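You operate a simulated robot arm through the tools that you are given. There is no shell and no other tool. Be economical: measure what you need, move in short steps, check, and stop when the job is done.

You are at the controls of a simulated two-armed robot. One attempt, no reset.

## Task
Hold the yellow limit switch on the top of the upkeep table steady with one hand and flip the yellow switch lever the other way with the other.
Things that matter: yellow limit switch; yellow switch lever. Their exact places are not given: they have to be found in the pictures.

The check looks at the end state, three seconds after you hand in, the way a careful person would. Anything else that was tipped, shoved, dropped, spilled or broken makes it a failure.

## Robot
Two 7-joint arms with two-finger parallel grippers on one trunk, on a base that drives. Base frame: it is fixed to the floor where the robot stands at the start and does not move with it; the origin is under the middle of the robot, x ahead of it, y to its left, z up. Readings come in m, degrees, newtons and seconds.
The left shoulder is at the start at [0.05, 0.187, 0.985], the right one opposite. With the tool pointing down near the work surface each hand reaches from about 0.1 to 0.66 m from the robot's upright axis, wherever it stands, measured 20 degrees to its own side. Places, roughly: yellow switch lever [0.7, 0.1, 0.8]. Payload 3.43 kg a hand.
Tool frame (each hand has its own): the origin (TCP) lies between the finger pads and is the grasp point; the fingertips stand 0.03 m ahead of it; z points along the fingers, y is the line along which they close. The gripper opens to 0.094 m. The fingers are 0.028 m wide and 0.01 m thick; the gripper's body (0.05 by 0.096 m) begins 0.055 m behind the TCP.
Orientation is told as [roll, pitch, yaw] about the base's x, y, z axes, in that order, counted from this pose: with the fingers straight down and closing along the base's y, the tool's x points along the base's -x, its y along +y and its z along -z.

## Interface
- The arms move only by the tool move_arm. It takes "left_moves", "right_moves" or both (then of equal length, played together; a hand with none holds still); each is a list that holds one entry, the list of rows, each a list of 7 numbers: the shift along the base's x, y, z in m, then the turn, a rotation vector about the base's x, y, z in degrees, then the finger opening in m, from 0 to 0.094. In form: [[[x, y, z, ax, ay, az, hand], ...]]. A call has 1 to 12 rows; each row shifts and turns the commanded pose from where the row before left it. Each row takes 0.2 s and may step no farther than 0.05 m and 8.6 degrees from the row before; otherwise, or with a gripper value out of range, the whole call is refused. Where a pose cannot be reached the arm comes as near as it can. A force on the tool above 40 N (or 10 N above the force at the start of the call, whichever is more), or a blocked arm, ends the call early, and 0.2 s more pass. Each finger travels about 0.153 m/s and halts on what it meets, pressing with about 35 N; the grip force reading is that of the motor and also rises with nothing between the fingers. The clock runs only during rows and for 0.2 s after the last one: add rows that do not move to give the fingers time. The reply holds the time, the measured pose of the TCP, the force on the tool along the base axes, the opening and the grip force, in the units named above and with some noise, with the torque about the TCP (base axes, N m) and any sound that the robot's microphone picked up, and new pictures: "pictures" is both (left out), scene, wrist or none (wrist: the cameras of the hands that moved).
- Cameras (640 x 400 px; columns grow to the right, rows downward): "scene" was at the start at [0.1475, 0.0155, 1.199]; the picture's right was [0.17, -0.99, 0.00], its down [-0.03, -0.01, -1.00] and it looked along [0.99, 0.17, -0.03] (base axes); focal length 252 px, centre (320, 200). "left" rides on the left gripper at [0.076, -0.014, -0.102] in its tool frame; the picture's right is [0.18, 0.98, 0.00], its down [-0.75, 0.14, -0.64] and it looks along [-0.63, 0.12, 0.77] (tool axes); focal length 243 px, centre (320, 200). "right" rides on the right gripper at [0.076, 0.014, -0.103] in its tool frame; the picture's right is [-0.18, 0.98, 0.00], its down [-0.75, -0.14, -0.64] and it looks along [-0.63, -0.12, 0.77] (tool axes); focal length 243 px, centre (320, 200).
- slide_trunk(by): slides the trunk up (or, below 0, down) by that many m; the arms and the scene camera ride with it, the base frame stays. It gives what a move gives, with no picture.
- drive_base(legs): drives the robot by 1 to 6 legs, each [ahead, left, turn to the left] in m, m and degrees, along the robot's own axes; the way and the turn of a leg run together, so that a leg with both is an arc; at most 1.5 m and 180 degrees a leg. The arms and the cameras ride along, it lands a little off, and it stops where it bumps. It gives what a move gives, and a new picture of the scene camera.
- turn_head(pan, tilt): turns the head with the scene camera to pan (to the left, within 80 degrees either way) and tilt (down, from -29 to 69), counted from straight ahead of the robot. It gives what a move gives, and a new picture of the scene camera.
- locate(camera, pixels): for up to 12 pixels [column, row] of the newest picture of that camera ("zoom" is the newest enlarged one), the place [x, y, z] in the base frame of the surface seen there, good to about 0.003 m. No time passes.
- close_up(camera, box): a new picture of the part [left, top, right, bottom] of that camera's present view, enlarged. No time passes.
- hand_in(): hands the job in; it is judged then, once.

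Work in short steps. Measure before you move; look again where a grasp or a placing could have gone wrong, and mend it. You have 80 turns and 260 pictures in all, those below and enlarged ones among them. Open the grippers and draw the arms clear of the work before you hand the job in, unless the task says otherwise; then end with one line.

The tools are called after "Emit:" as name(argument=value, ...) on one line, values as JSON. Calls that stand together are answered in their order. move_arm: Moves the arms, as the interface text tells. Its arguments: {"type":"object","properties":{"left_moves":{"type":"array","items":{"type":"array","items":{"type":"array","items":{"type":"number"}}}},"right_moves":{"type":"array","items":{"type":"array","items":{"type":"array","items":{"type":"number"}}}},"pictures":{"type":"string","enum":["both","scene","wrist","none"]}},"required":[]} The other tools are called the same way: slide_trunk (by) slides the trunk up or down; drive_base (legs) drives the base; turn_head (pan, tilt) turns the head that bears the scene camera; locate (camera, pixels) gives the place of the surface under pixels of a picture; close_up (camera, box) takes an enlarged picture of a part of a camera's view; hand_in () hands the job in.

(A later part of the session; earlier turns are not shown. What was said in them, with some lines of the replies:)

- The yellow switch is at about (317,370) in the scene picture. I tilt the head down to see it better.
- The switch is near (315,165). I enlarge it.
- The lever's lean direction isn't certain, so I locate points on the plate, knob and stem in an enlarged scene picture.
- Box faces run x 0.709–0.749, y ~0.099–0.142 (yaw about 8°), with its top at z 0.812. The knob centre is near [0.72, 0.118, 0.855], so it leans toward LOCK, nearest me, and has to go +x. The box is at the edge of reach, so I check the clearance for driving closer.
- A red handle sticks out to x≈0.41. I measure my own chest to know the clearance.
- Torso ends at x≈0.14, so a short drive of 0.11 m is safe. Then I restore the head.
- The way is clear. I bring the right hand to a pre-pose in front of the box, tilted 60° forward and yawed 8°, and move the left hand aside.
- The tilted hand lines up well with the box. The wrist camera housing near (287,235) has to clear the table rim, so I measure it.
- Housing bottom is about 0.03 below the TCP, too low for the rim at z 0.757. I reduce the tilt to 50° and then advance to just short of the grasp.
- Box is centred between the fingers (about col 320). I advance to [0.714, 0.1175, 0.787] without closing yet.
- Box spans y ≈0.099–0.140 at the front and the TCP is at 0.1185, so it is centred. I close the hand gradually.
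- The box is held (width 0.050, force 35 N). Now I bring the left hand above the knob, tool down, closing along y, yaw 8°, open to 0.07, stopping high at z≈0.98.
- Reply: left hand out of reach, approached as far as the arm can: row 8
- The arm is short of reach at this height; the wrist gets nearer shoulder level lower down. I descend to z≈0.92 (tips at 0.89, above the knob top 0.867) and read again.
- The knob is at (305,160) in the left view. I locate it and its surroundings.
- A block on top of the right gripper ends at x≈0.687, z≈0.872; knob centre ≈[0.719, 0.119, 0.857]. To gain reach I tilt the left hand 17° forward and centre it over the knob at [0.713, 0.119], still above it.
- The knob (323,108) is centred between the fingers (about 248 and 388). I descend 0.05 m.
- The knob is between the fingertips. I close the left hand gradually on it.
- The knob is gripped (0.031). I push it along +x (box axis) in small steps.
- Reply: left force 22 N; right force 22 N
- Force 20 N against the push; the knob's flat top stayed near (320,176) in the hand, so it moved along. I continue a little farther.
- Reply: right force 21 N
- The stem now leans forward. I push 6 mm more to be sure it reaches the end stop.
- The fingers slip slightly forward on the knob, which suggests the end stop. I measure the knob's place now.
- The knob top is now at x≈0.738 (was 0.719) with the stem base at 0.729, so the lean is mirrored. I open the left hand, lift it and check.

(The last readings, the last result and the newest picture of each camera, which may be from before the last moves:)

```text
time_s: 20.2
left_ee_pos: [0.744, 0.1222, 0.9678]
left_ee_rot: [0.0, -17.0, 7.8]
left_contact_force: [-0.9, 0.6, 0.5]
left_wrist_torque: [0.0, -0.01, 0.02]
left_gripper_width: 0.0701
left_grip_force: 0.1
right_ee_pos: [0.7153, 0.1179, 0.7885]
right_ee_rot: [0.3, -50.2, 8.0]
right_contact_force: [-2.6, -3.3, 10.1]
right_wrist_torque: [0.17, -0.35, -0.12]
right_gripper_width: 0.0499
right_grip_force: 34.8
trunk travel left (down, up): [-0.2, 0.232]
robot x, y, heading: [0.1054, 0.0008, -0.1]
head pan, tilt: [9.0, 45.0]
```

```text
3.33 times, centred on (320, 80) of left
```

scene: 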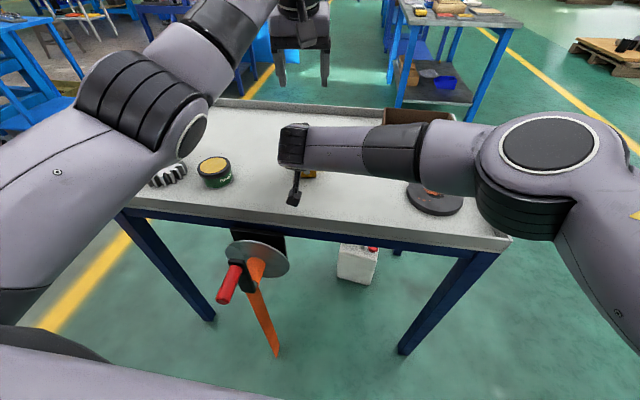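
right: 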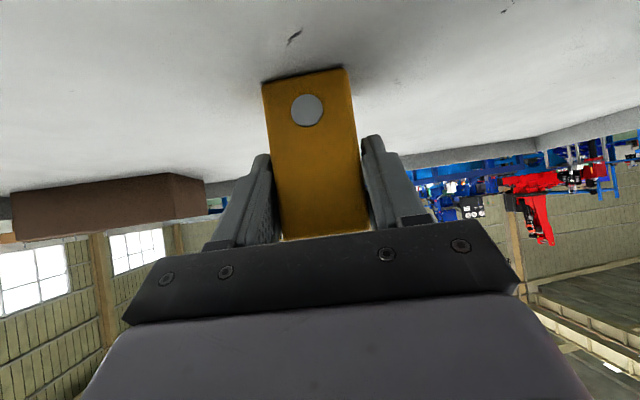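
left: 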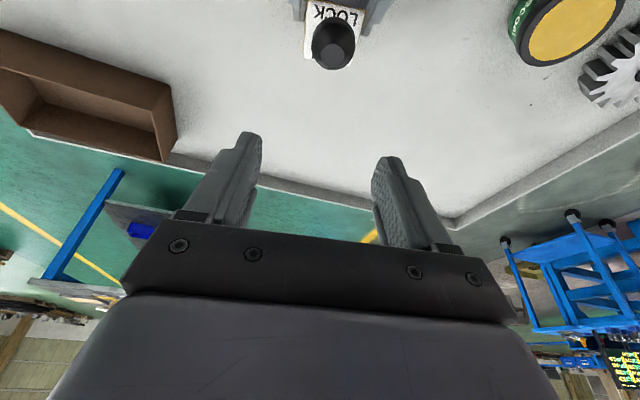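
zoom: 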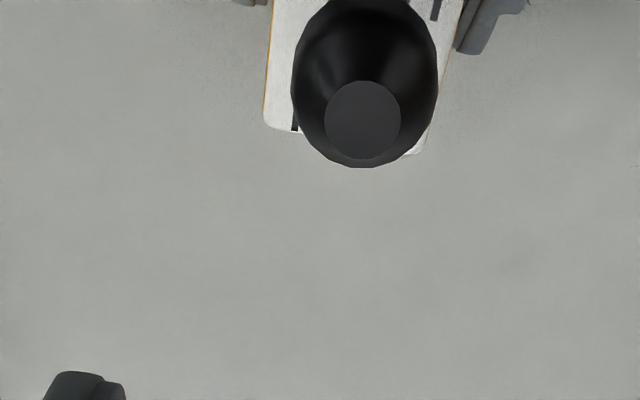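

LOCK is now readable and the knob sits over RUN: flipped and stable. I draw the left hand up and away, then open the right hand.

Emit:
move_arm(left_moves=[[[0, 0.01, 0.04, 0, 0, 0, 0.07], [-0.02, 0.02, 0.04, 0, 0, 0, 0.07], [-0.03, 0.02, 0.03, 0, 0, 0, 0.07], [-0.03, 0.02, 0.03, 0, 0, 0, 0.07], [-0.03, 0.02, 0.02, 0, 0, 0, 0.07], [-0.03, 0.02, 0.02, 0, 0, 0, 0.07], [-0.03, 0.02, 0.02, 0, 0, 0, 0.07]]], right_moves=[[[0, 0, 0, 0, 0, 0, 0.03], [0, 0, 0, 0, 0, 0, 0.03], [0, 0, 0, 0, 0, 0, 0.05], [0, 0, 0, 0, 0, 0, 0.055], [0, 0, 0, 0, 0, 0, 0.07], [0, 0, 0, 0, 0, 0, 0.094], [0, 0, 0, 0, 0, 0, 0.094]]])

```text
time_s: 21.8
left_ee_pos: [0.5724, 0.2546, 1.1671]
left_ee_rot: [-0.1, -16.9, 7.8]
left_contact_force: [-0.4, 0.3, -0.4]
left_wrist_torque: [0.0, 0.02, 0.01]
left_gripper_width: 0.0698
left_grip_force: 0.0
right_ee_pos: [0.7157, 0.117, 0.7894]
right_ee_rot: [0.3, -50.0, 8.0]
right_contact_force: [-0.1, 0.1, -0.3]
right_wrist_torque: [-0.01, 0.01, -0.02]
right_gripper_width: 0.0939
right_grip_force: 0.0
trunk travel left (down, up): [-0.2, 0.232]
robot x, y, heading: [0.105, 0.0018, -0.2]
head pan, tilt: [9.0, 45.0]
```

scene: 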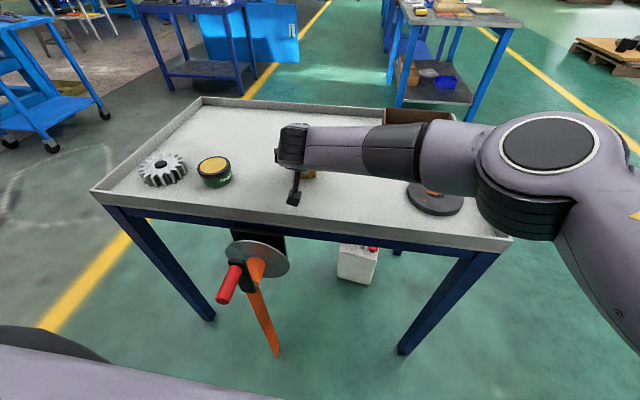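
right: 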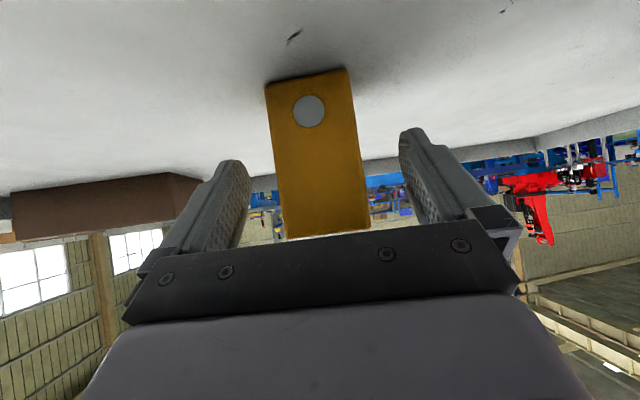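
left: 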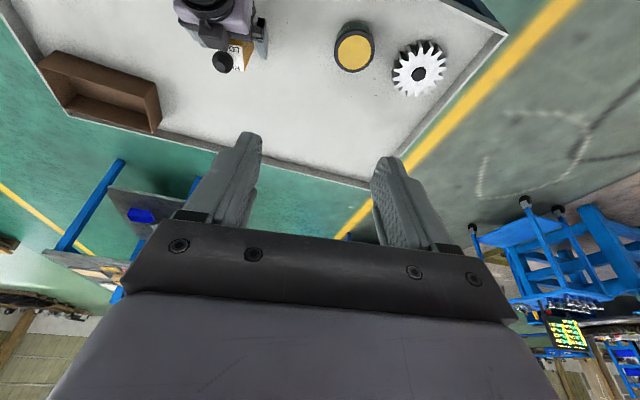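

The switch stands unmoved. I retreat the right hand backward along its own axis, then up.

Emit:
move_arm(right_moves=[[[-0.018, -0.0025, 0.012, 0, 0, 0, 0.094], [-0.03, -0.004, 0.025, 0, 0, 0, 0.094], [-0.03, -0.004, 0.025, 0, 0, 0, 0.094], [-0.03, -0.004, 0.025, 0, 0, 0, 0.094], [-0.02, -0.02, 0.035, 0, 0, 0, 0.094], [-0.01, -0.025, 0.04, 0, 0, 0, 0.094], [-0.01, -0.025, 0.04, 0, 0, 0, 0.094], [0, -0.025, 0.04, 0, 0, 0, 0.094], [0, -0.025, 0.04, 0, 0, 0, 0.094]]])

Emit:
close_up(camera="scene", box=[260, 105, 350, 195])

```text
time_s: 23.8
left_ee_pos: [0.574, 0.2541, 1.1666]
left_ee_rot: [-0.1, -17.0, 7.7]
left_contact_force: [0.4, 0.2, -0.5]
left_wrist_torque: [0.0, 0.01, -0.02]
left_gripper_width: 0.07
left_grip_force: 0.1
right_ee_pos: [0.5692, -0.0168, 1.072]
right_ee_rot: [0.3, -50.1, 8.1]
right_contact_force: [0.4, -0.3, 0.7]
right_wrist_torque: [0.02, -0.01, -0.01]
right_gripper_width: 0.0941
right_grip_force: 0.0
trunk travel left (down, up): [-0.2, 0.232]
robot x, y, heading: [0.1058, 0.0037, -0.2]
head pan, tilt: [9.0, 45.0]
```

scene: 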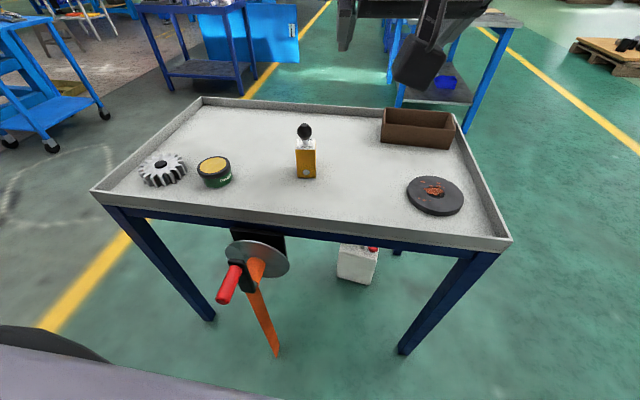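
right: 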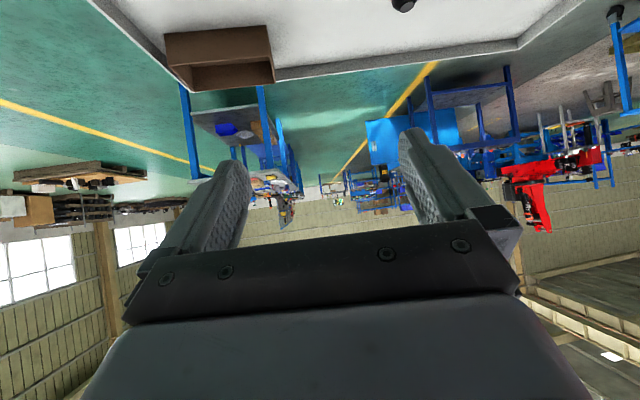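

```text
4.44 times, centred on (305, 150) of scene
```

zoom: 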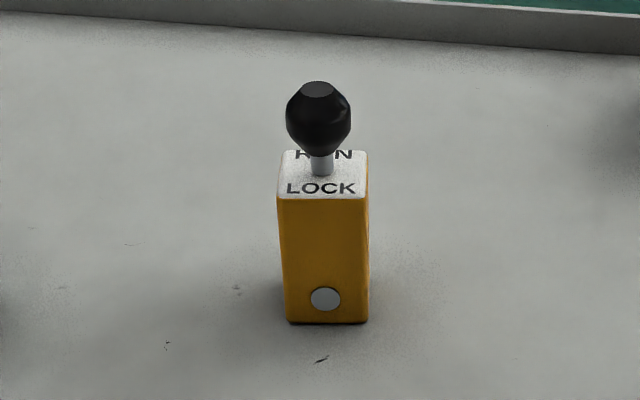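

The view looks alike to before, so I measure the knob's lean again.

Emit:
close_up(camera="scene", box=[285, 115, 325, 155])

```text
10.00 times, centred on (305, 135) of scene
```

zoom: 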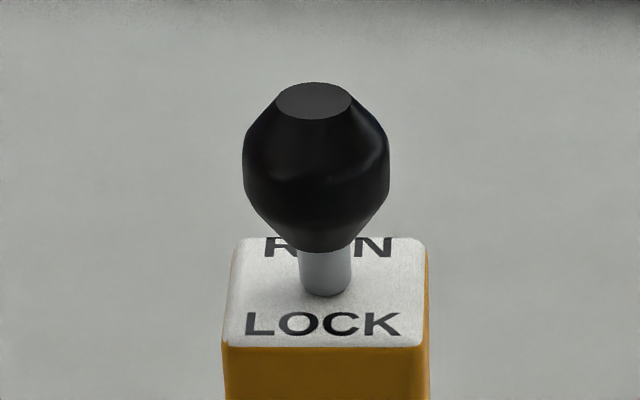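

Emit:
locate(camera="zoom", pixels=[[230, 340], [420, 340], [240, 243], [418, 243], [325, 292], [325, 270], [315, 90], [315, 100], [315, 112], [317, 170], [320, 240], [320, 360]])

```text
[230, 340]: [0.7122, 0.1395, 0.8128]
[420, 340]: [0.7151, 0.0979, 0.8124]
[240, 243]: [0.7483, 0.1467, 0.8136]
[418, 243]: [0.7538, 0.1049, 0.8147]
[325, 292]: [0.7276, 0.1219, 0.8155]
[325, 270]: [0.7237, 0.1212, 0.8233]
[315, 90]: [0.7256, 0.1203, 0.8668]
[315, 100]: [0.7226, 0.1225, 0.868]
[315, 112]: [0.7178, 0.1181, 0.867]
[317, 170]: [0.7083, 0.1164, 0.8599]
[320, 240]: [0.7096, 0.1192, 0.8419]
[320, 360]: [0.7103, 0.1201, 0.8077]
```

Top disc x≈0.722 with box centre ≈0.732: the lever sprang back, so it wasn't carried past its centre (grip friction resisted rotation). I'll re-hold the box 1 cm farther back and push with a finger *behind* the knob. First the right hand returns while the left untilts and yaws −90°.

Emit:
move_arm(right_moves=[[[0, 0.025, -0.04, 0, 0, 0, 0.094], [0, 0.025, -0.04, 0, 0, 0, 0.094], [0.01, 0.025, -0.04, 0, 0, 0, 0.094], [0.01, 0.025, -0.04, 0, 0, 0, 0.094], [0.02, 0.02, -0.035, 0, 0, 0, 0.094], [0.03, 0.004, -0.025, 0, 0, 0, 0.094], [0.03, 0.004, -0.025, 0, 0, 0, 0.094], [0.03, 0.004, -0.025, 0, 0, 0, 0.094], [0.008, 0.002, -0.012, 0, 0, 0, 0.094], [0, 0, 0, 0, 0, 0, 0.094], [0, 0, 0, 0, 0, 0, 0.094], [0, 0, 0, 0, 0, 0, 0.094]]], left_moves=[[[0, 0, 0, -1.18, 8.4, 0, 0.07], [0, 0, 0, -1.18, 8.4, 0, 0.07], [0, 0, 0, 0, 0, -8.5, 0.07], [0, 0, 0, 0, 0, -8.5, 0.07], [0, 0, 0, 0, 0, -8.5, 0.07], [0, 0, 0, 0, 0, -8.5, 0.07], [0, 0, 0, 0, 0, -8.5, 0.07], [0, 0, 0, 0, 0, -8.5, 0.07], [0, 0, 0, 0, 0, -8.5, 0.07], [0, 0, 0, 0, 0, -8.5, 0.07], [0, 0, 0, 0, 0, -8.5, 0.07], [0, 0, 0, 0, 0, -8.5, 0.07]]])

```text
time_s: 26.4
left_ee_pos: [0.5763, 0.2529, 1.1672]
left_ee_rot: [-0.1, 0.1, -77.3]
left_contact_force: [-0.4, 0.4, 0.5]
left_wrist_torque: [0.02, 0.01, 0.03]
left_gripper_width: 0.0701
left_grip_force: 0.0
right_ee_pos: [0.707, 0.117, 0.7872]
right_ee_rot: [0.3, -50.1, 8.1]
right_contact_force: [-0.1, 0.4, 0.0]
right_wrist_torque: [0.0, -0.02, 0.0]
right_gripper_width: 0.0941
right_grip_force: 0.0
trunk travel left (down, up): [-0.2, 0.232]
robot x, y, heading: [0.1045, -0.0, -0.2]
head pan, tilt: [9.0, 45.0]
```

scene: 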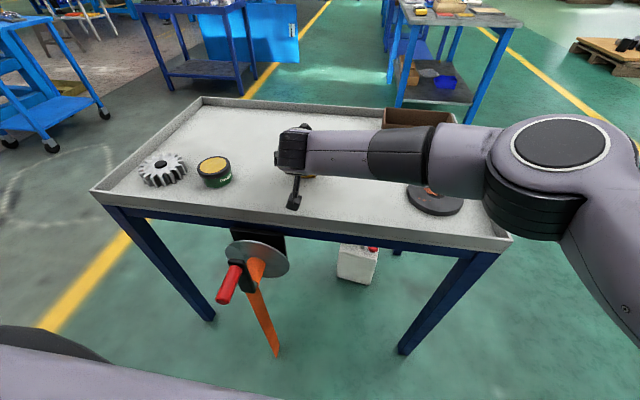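
right: 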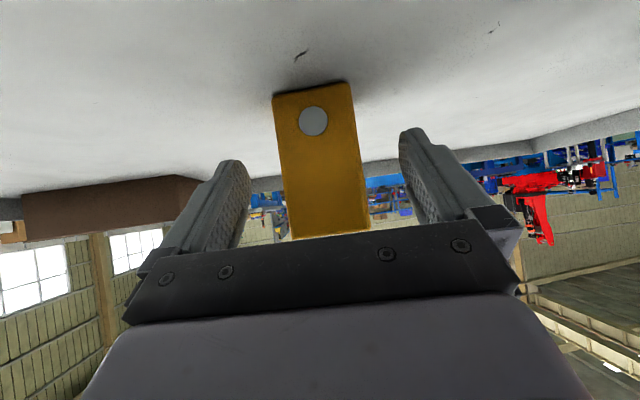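
left: 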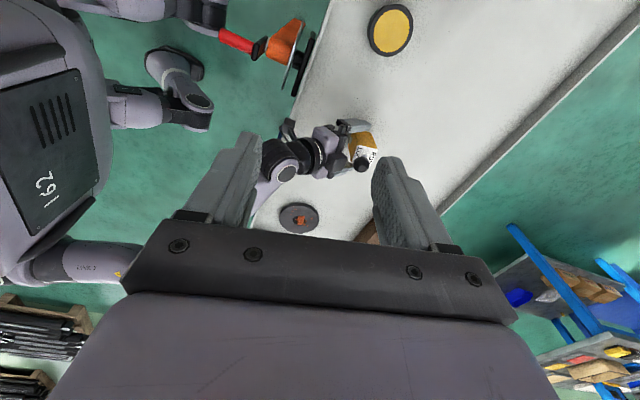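

The box is centred again. I close the right hand gradually.

Emit:
move_arm(right_moves=[[[0, 0, 0, 0, 0, 0, 0.07], [0, 0, 0, 0, 0, 0, 0.06], [0, 0, 0, 0, 0, 0, 0.052], [0, 0, 0, 0, 0, 0, 0.047], [0, 0, 0, 0, 0, 0, 0.042], [0, 0, 0, 0, 0, 0, 0.036], [0, 0, 0, 0, 0, 0, 0.03], [0, 0, 0, 0, 0, 0, 0.03]]], pictures="wrist")

Emit:
close_up(camera="left", box=[250, 90, 410, 200])

```text
time_s: 28.2
left_ee_pos: [0.5747, 0.2526, 1.1671]
left_ee_rot: [-0.1, -0.1, -77.2]
left_contact_force: [0.3, -0.3, 0.1]
left_wrist_torque: [-0.04, -0.04, -0.01]
left_gripper_width: 0.07
left_grip_force: 0.0
right_ee_pos: [0.7077, 0.1174, 0.7872]
right_ee_rot: [0.2, -50.2, 8.0]
right_contact_force: [0.2, 1.4, 0.4]
right_wrist_torque: [0.01, 0.0, 0.03]
right_gripper_width: 0.0497
right_grip_force: 34.7
trunk travel left (down, up): [-0.2, 0.232]
robot x, y, heading: [0.102, 0.0026, -0.2]
head pan, tilt: [9.0, 45.0]
```

right: 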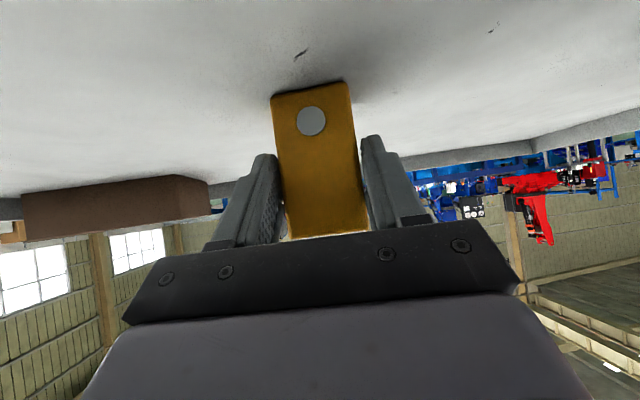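

```text
3.64 times, centred on (330, 145) of left
```

zoom: 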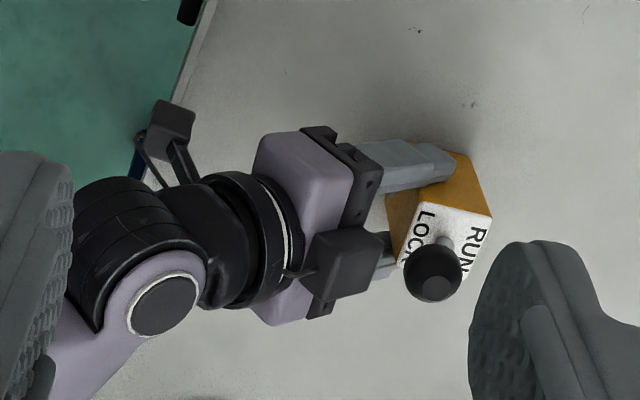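

The box is held. Now the left hand moves to hover over the knob at [0.719, 0.119, 1.0], yaw −82°, tilted 17° forward, opening 0.05, fingers fore and aft of the knob.

Emit:
move_arm(left_moves=[[[0.024, -0.0223, -0.0278, 0, 0, -4.7, 0.05], [0.024, -0.0223, -0.0278, 1.18, -8.4, 0, 0.05], [0.024, -0.0223, -0.0278, 1.18, -8.4, 0, 0.05], [0.024, -0.0223, -0.0278, 0, 0, 0, 0.05], [0.024, -0.0223, -0.0278, 0, 0, 0, 0.05], [0.024, -0.0223, -0.0278, 0, 0, 0, 0.05], [0, 0, 0, 0, 0, 0, 0.05]]])

```text
time_s: 29.8
left_ee_pos: [0.7193, 0.1201, 1.0005]
left_ee_rot: [16.9, 0.0, -81.8]
left_contact_force: [-0.3, 0.5, -0.2]
left_wrist_torque: [0.01, 0.03, -0.03]
left_gripper_width: 0.0501
left_grip_force: 0.0
right_ee_pos: [0.7064, 0.1164, 0.7866]
right_ee_rot: [0.4, -50.1, 7.9]
right_contact_force: [0.3, -0.5, 1.7]
right_wrist_torque: [-0.1, -0.03, -0.02]
right_gripper_width: 0.0496
right_grip_force: 34.6
trunk travel left (down, up): [-0.2, 0.232]
robot x, y, heading: [0.1051, 0.0011, 0.1]
head pan, tilt: [9.0, 45.0]
```

scene: 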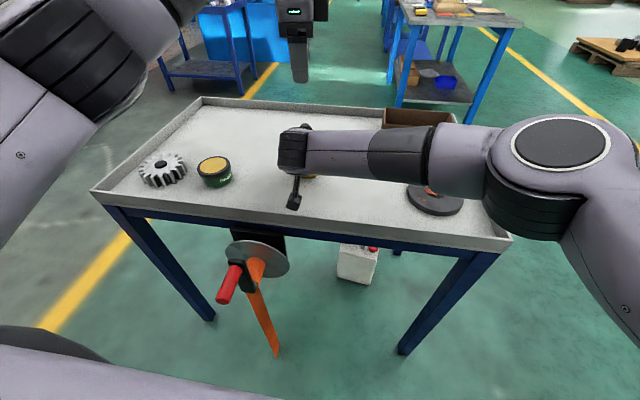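
left: 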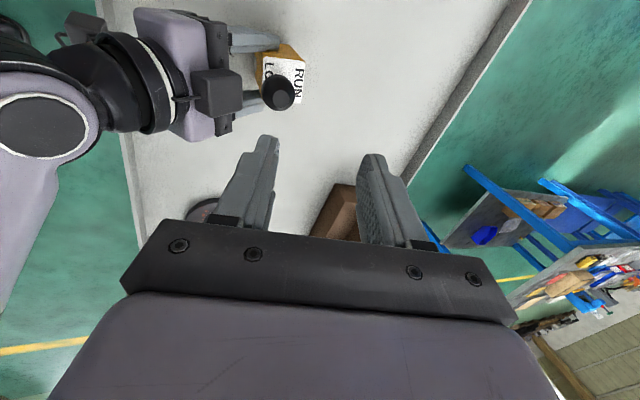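

Reached. I measure knob and block front edge before descending.

Emit:
locate(camera="left", pixels=[[263, 92], [278, 100], [278, 82], [293, 92], [240, 90], [240, 75], [218, 75], [200, 30]])

Emit:
move_arm(left_moves=[[[0, 0, -0.025, 0, 0, 0, 0.05], [0, 0, -0.025, 0, 0, 0, 0.05], [0, 0, -0.015, 0, 0, 0, 0.05]]], pictures="wrist")

```text
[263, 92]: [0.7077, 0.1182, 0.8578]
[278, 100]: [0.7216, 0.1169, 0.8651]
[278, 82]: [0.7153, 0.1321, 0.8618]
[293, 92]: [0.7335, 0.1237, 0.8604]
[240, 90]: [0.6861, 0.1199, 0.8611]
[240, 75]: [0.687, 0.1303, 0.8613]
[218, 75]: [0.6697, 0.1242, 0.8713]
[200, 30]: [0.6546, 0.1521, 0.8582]
```

```text
time_s: 30.6
left_ee_pos: [0.7188, 0.1194, 0.9343]
left_ee_rot: [17.0, -0.1, -81.7]
left_contact_force: [-0.4, 0.1, 0.0]
left_wrist_torque: [-0.01, 0.01, 0.03]
left_gripper_width: 0.0499
left_grip_force: 0.1
right_ee_pos: [0.7066, 0.117, 0.7879]
right_ee_rot: [0.3, -50.1, 8.0]
right_contact_force: [-0.4, -0.4, 0.2]
right_wrist_torque: [-0.01, -0.04, -0.03]
right_gripper_width: 0.0497
right_grip_force: 34.9
trunk travel left (down, up): [-0.2, 0.232]
robot x, y, heading: [0.1016, -0.001, -0.2]
head pan, tilt: [9.0, 45.0]
```

left: 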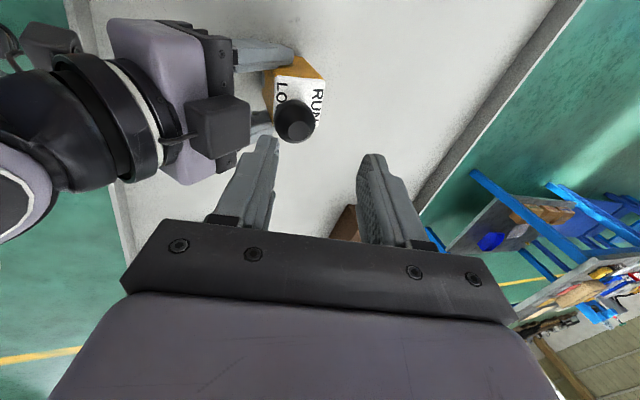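

Gap between block front (0.686) and knob front (0.7075) is about 21 mm and the finger is 10 mm thick. I shift 2 mm forward and descend partway, watching forces.

Emit:
move_arm(left_moves=[[[0.002, 0.0, -0.015, 0, 0, 0, 0.05], [0, 0, -0.012, 0, 0, 0, 0.05], [0, 0, 0, 0, 0, 0, 0.05]]], pictures="wrist")

Emit:
close_up(camera="left", box=[180, 80, 400, 230])

```text
time_s: 31.4
left_ee_pos: [0.7201, 0.1192, 0.909]
left_ee_rot: [16.9, -0.1, -82.0]
left_contact_force: [-0.3, -0.2, -0.8]
left_wrist_torque: [-0.01, -0.01, 0.01]
left_gripper_width: 0.0499
left_grip_force: 0.0
right_ee_pos: [0.7067, 0.1172, 0.7867]
right_ee_rot: [0.3, -50.1, 8.0]
right_contact_force: [-0.3, -0.2, 1.0]
right_wrist_torque: [0.0, -0.02, -0.01]
right_gripper_width: 0.0497
right_grip_force: 35.0
trunk travel left (down, up): [-0.2, 0.232]
robot x, y, heading: [0.1049, 0.0018, -0.2]
head pan, tilt: [9.0, 45.0]
```

left: 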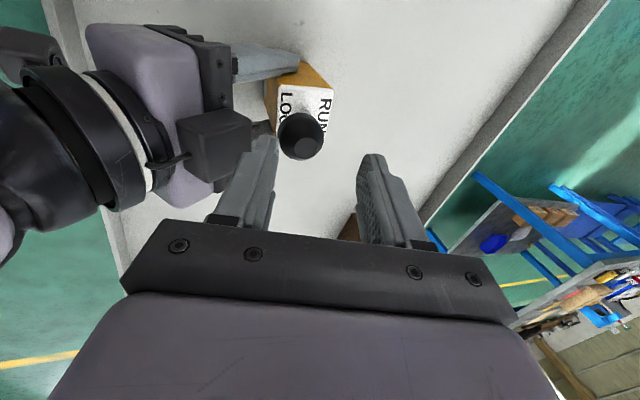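

```text
2.67 times, centred on (290, 155) of left
```

zoom: 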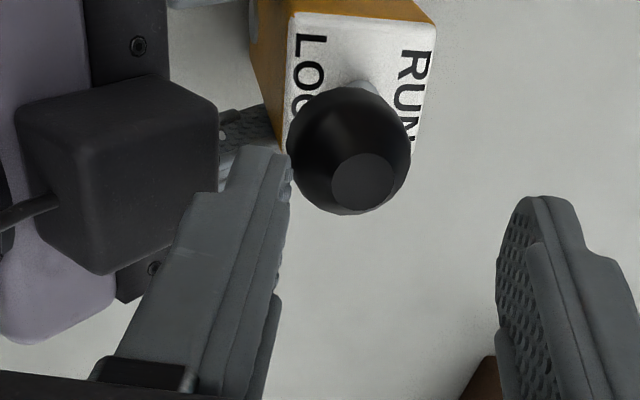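

The rear finger lies right in the gap between block and knob. I descend the remaining 25 mm.

Emit:
move_arm(left_moves=[[[0, 0, -0.008, 0, 0, 0, 0.05], [0, 0, -0.008, 0, 0, 0, 0.05], [0, 0, -0.009, 0, 0, 0, 0.05], [0, 0, 0, 0, 0, 0, 0.05]]], pictures="wrist")

Emit:
close_up(camera="left", box=[180, 80, 400, 230])

```text
time_s: 32.4
left_ee_pos: [0.7201, 0.1199, 0.884]
left_ee_rot: [16.9, 0.0, -81.9]
left_contact_force: [0.2, 0.2, 0.2]
left_wrist_torque: [0.0, -0.01, -0.04]
left_gripper_width: 0.0501
left_grip_force: 0.0
right_ee_pos: [0.7063, 0.1164, 0.7867]
right_ee_rot: [0.4, -50.2, 8.0]
right_contact_force: [0.0, 0.5, 1.1]
right_wrist_torque: [0.0, -0.03, 0.06]
right_gripper_width: 0.0498
right_grip_force: 35.2
trunk travel left (down, up): [-0.2, 0.232]
robot x, y, heading: [0.1068, 0.0004, 0.0]
head pan, tilt: [9.0, 45.0]
```

left: 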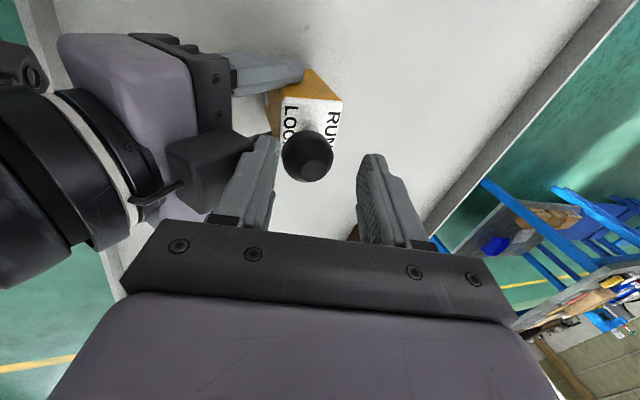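

```text
2.67 times, centred on (290, 155) of left
```

zoom: 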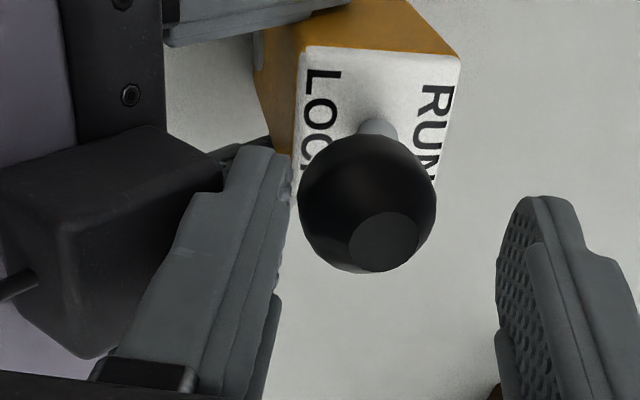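

The finger is behind the knob with no contact force. I push +x along the box axis step by step.

Emit:
move_arm(left_moves=[[[0.005, 0.0007, 0, 0, 0, 0, 0.05], [0.005, 0.0007, 0, 0, 0, 0, 0.05], [0.005, 0.0007, 0, 0, 0, 0, 0.05], [0.004, 0.0006, 0, 0, 0, 0, 0.05]]], pictures="wrist")

Emit:
close_up(camera="left", box=[180, 80, 400, 230])

```text
time_s: 33.4
left_ee_pos: [0.7397, 0.1226, 0.8833]
left_ee_rot: [16.8, 0.0, -81.9]
left_contact_force: [0.1, 0.3, -0.3]
left_wrist_torque: [0.01, 0.0, 0.0]
left_gripper_width: 0.0499
left_grip_force: 0.1
right_ee_pos: [0.7075, 0.1168, 0.7865]
right_ee_rot: [0.3, -50.1, 7.9]
right_contact_force: [0.5, -0.2, 1.0]
right_wrist_torque: [0.0, -0.05, 0.03]
right_gripper_width: 0.0498
right_grip_force: 35.1
trunk travel left (down, up): [-0.2, 0.232]
robot x, y, heading: [0.1096, 0.0011, -0.0]
head pan, tilt: [9.0, 45.0]
```

left: 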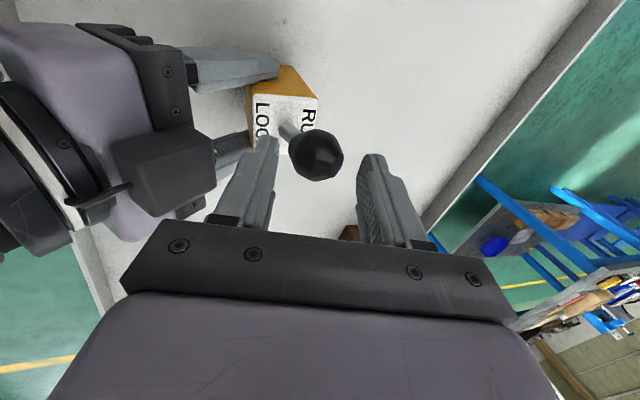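

```text
2.67 times, centred on (290, 155) of left
```

zoom: 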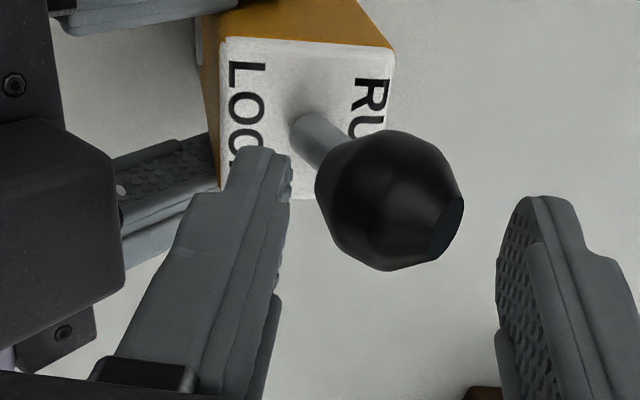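

The lever snapped over to RUN, ahead of the finger with zero force. I back off 6 mm, lift straight up, then withdraw.

Emit:
move_arm(left_moves=[[[-0.004, -0.0006, 0, 0, 0, 0, 0.06], [0, 0, 0.03, 0, 0, 0, 0.06], [0, 0, 0.04, 0, 0, 0, 0.06], [0, 0, 0.04, 0, 0, 0, 0.06], [0, 0.01, 0.04, 0, 0, 0, 0.06], [-0.02, 0.03, 0.03, 0, 0, 0, 0.06], [-0.03, 0.03, 0.02, 0, 0, 0, 0.06], [-0.03, 0.03, 0.02, 0, 0, 0, 0.06], [-0.03, 0.03, 0.02, 0, 0, 0, 0.06]]], pictures="wrist")

```text
time_s: 35.4
left_ee_pos: [0.6261, 0.2507, 1.1241]
left_ee_rot: [16.8, 0.0, -81.8]
left_contact_force: [0.1, 0.0, 0.0]
left_wrist_torque: [-0.03, -0.01, 0.01]
left_gripper_width: 0.0603
left_grip_force: 0.0
right_ee_pos: [0.7058, 0.1173, 0.7866]
right_ee_rot: [0.3, -50.1, 8.0]
right_contact_force: [-2.2, 0.9, 1.5]
right_wrist_torque: [-0.04, -0.08, 0.02]
right_gripper_width: 0.0501
right_grip_force: 35.1
trunk travel left (down, up): [-0.2, 0.232]
robot x, y, heading: [0.1093, 0.0003, 0.0]
head pan, tilt: [9.0, 45.0]
```

left: 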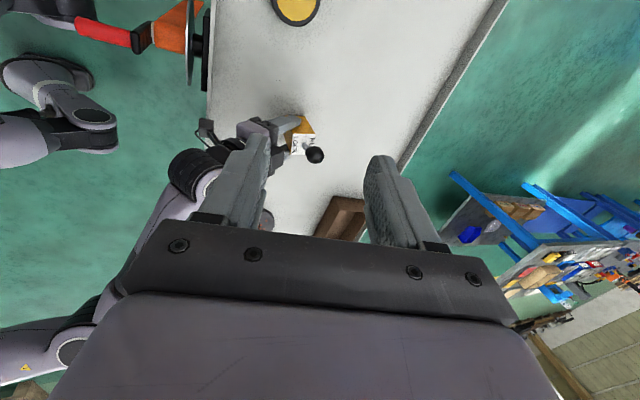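

The lever stays over. I open the right hand gently and retreat along its axis, then up.

Emit:
move_arm(right_moves=[[[0, 0, 0, 0, 0, 0, 0.052], [0, 0, 0, 0, 0, 0, 0.07], [0, 0, 0, 0, 0, 0, 0.094], [0, 0, 0, 0, 0, 0, 0.094], [-0.03, -0.004, 0.025, 0, 0, 0, 0.094], [-0.03, -0.004, 0.025, 0, 0, 0, 0.094], [-0.03, -0.004, 0.025, 0, 0, 0, 0.094], [-0.02, -0.02, 0.035, 0, 0, 0, 0.094], [-0.01, -0.025, 0.04, 0, 0, 0, 0.094], [-0.01, -0.025, 0.04, 0, 0, 0, 0.094], [0, -0.025, 0.04, 0, 0, 0, 0.094], [0, -0.025, 0.04, 0, 0, 0, 0.094]]], pictures="scene")

Emit:
close_up(camera="scene", box=[265, 105, 345, 190])

```text
time_s: 38.0
left_ee_pos: [0.6274, 0.2513, 1.1241]
left_ee_rot: [16.9, 0.0, -81.9]
left_contact_force: [-0.3, -0.1, 0.6]
left_wrist_torque: [0.0, 0.01, 0.0]
left_gripper_width: 0.0601
left_grip_force: 0.0
right_ee_pos: [0.5746, -0.0132, 1.0569]
right_ee_rot: [0.2, -50.1, 8.1]
right_contact_force: [0.8, 0.4, 0.6]
right_wrist_torque: [0.02, -0.01, 0.0]
right_gripper_width: 0.0939
right_grip_force: 0.0
trunk travel left (down, up): [-0.2, 0.232]
robot x, y, heading: [0.1101, -0.0037, -0.2]
head pan, tilt: [9.0, 45.0]
```

scene: 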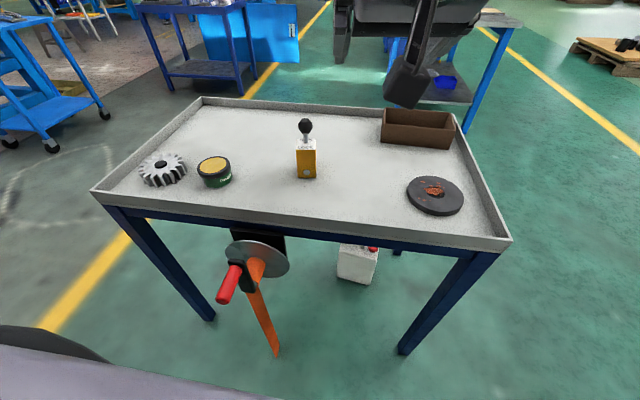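

```text
4.71 times, centred on (305, 148) of scene
```

zoom: 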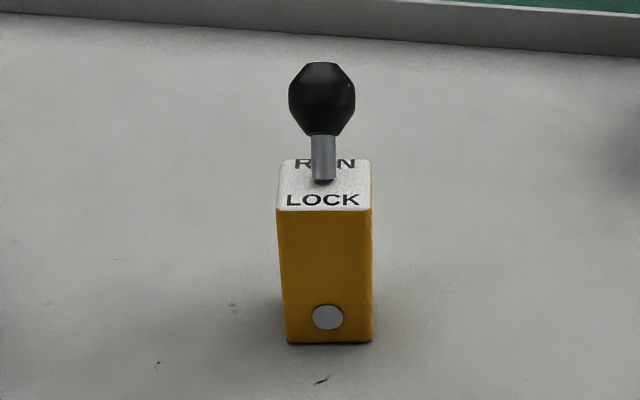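

The lever now clearly leans away toward RUN, with the stem exposed. The switch stands in place, nothing else has moved and both hands are clear, so I hand in.

Emit:
hand_in()

```text
The job is handed in.
```

The yellow switch lever is flipped from LOCK to RUN. The right hand held the switch while the left pushed the lever. On the first try the lever sprang back, so I repeated the push from behind the knob and it stayed over. The switch ended about 3 mm from where it started, nothing else on the table moved, and both hands were open and clear at hand-in.
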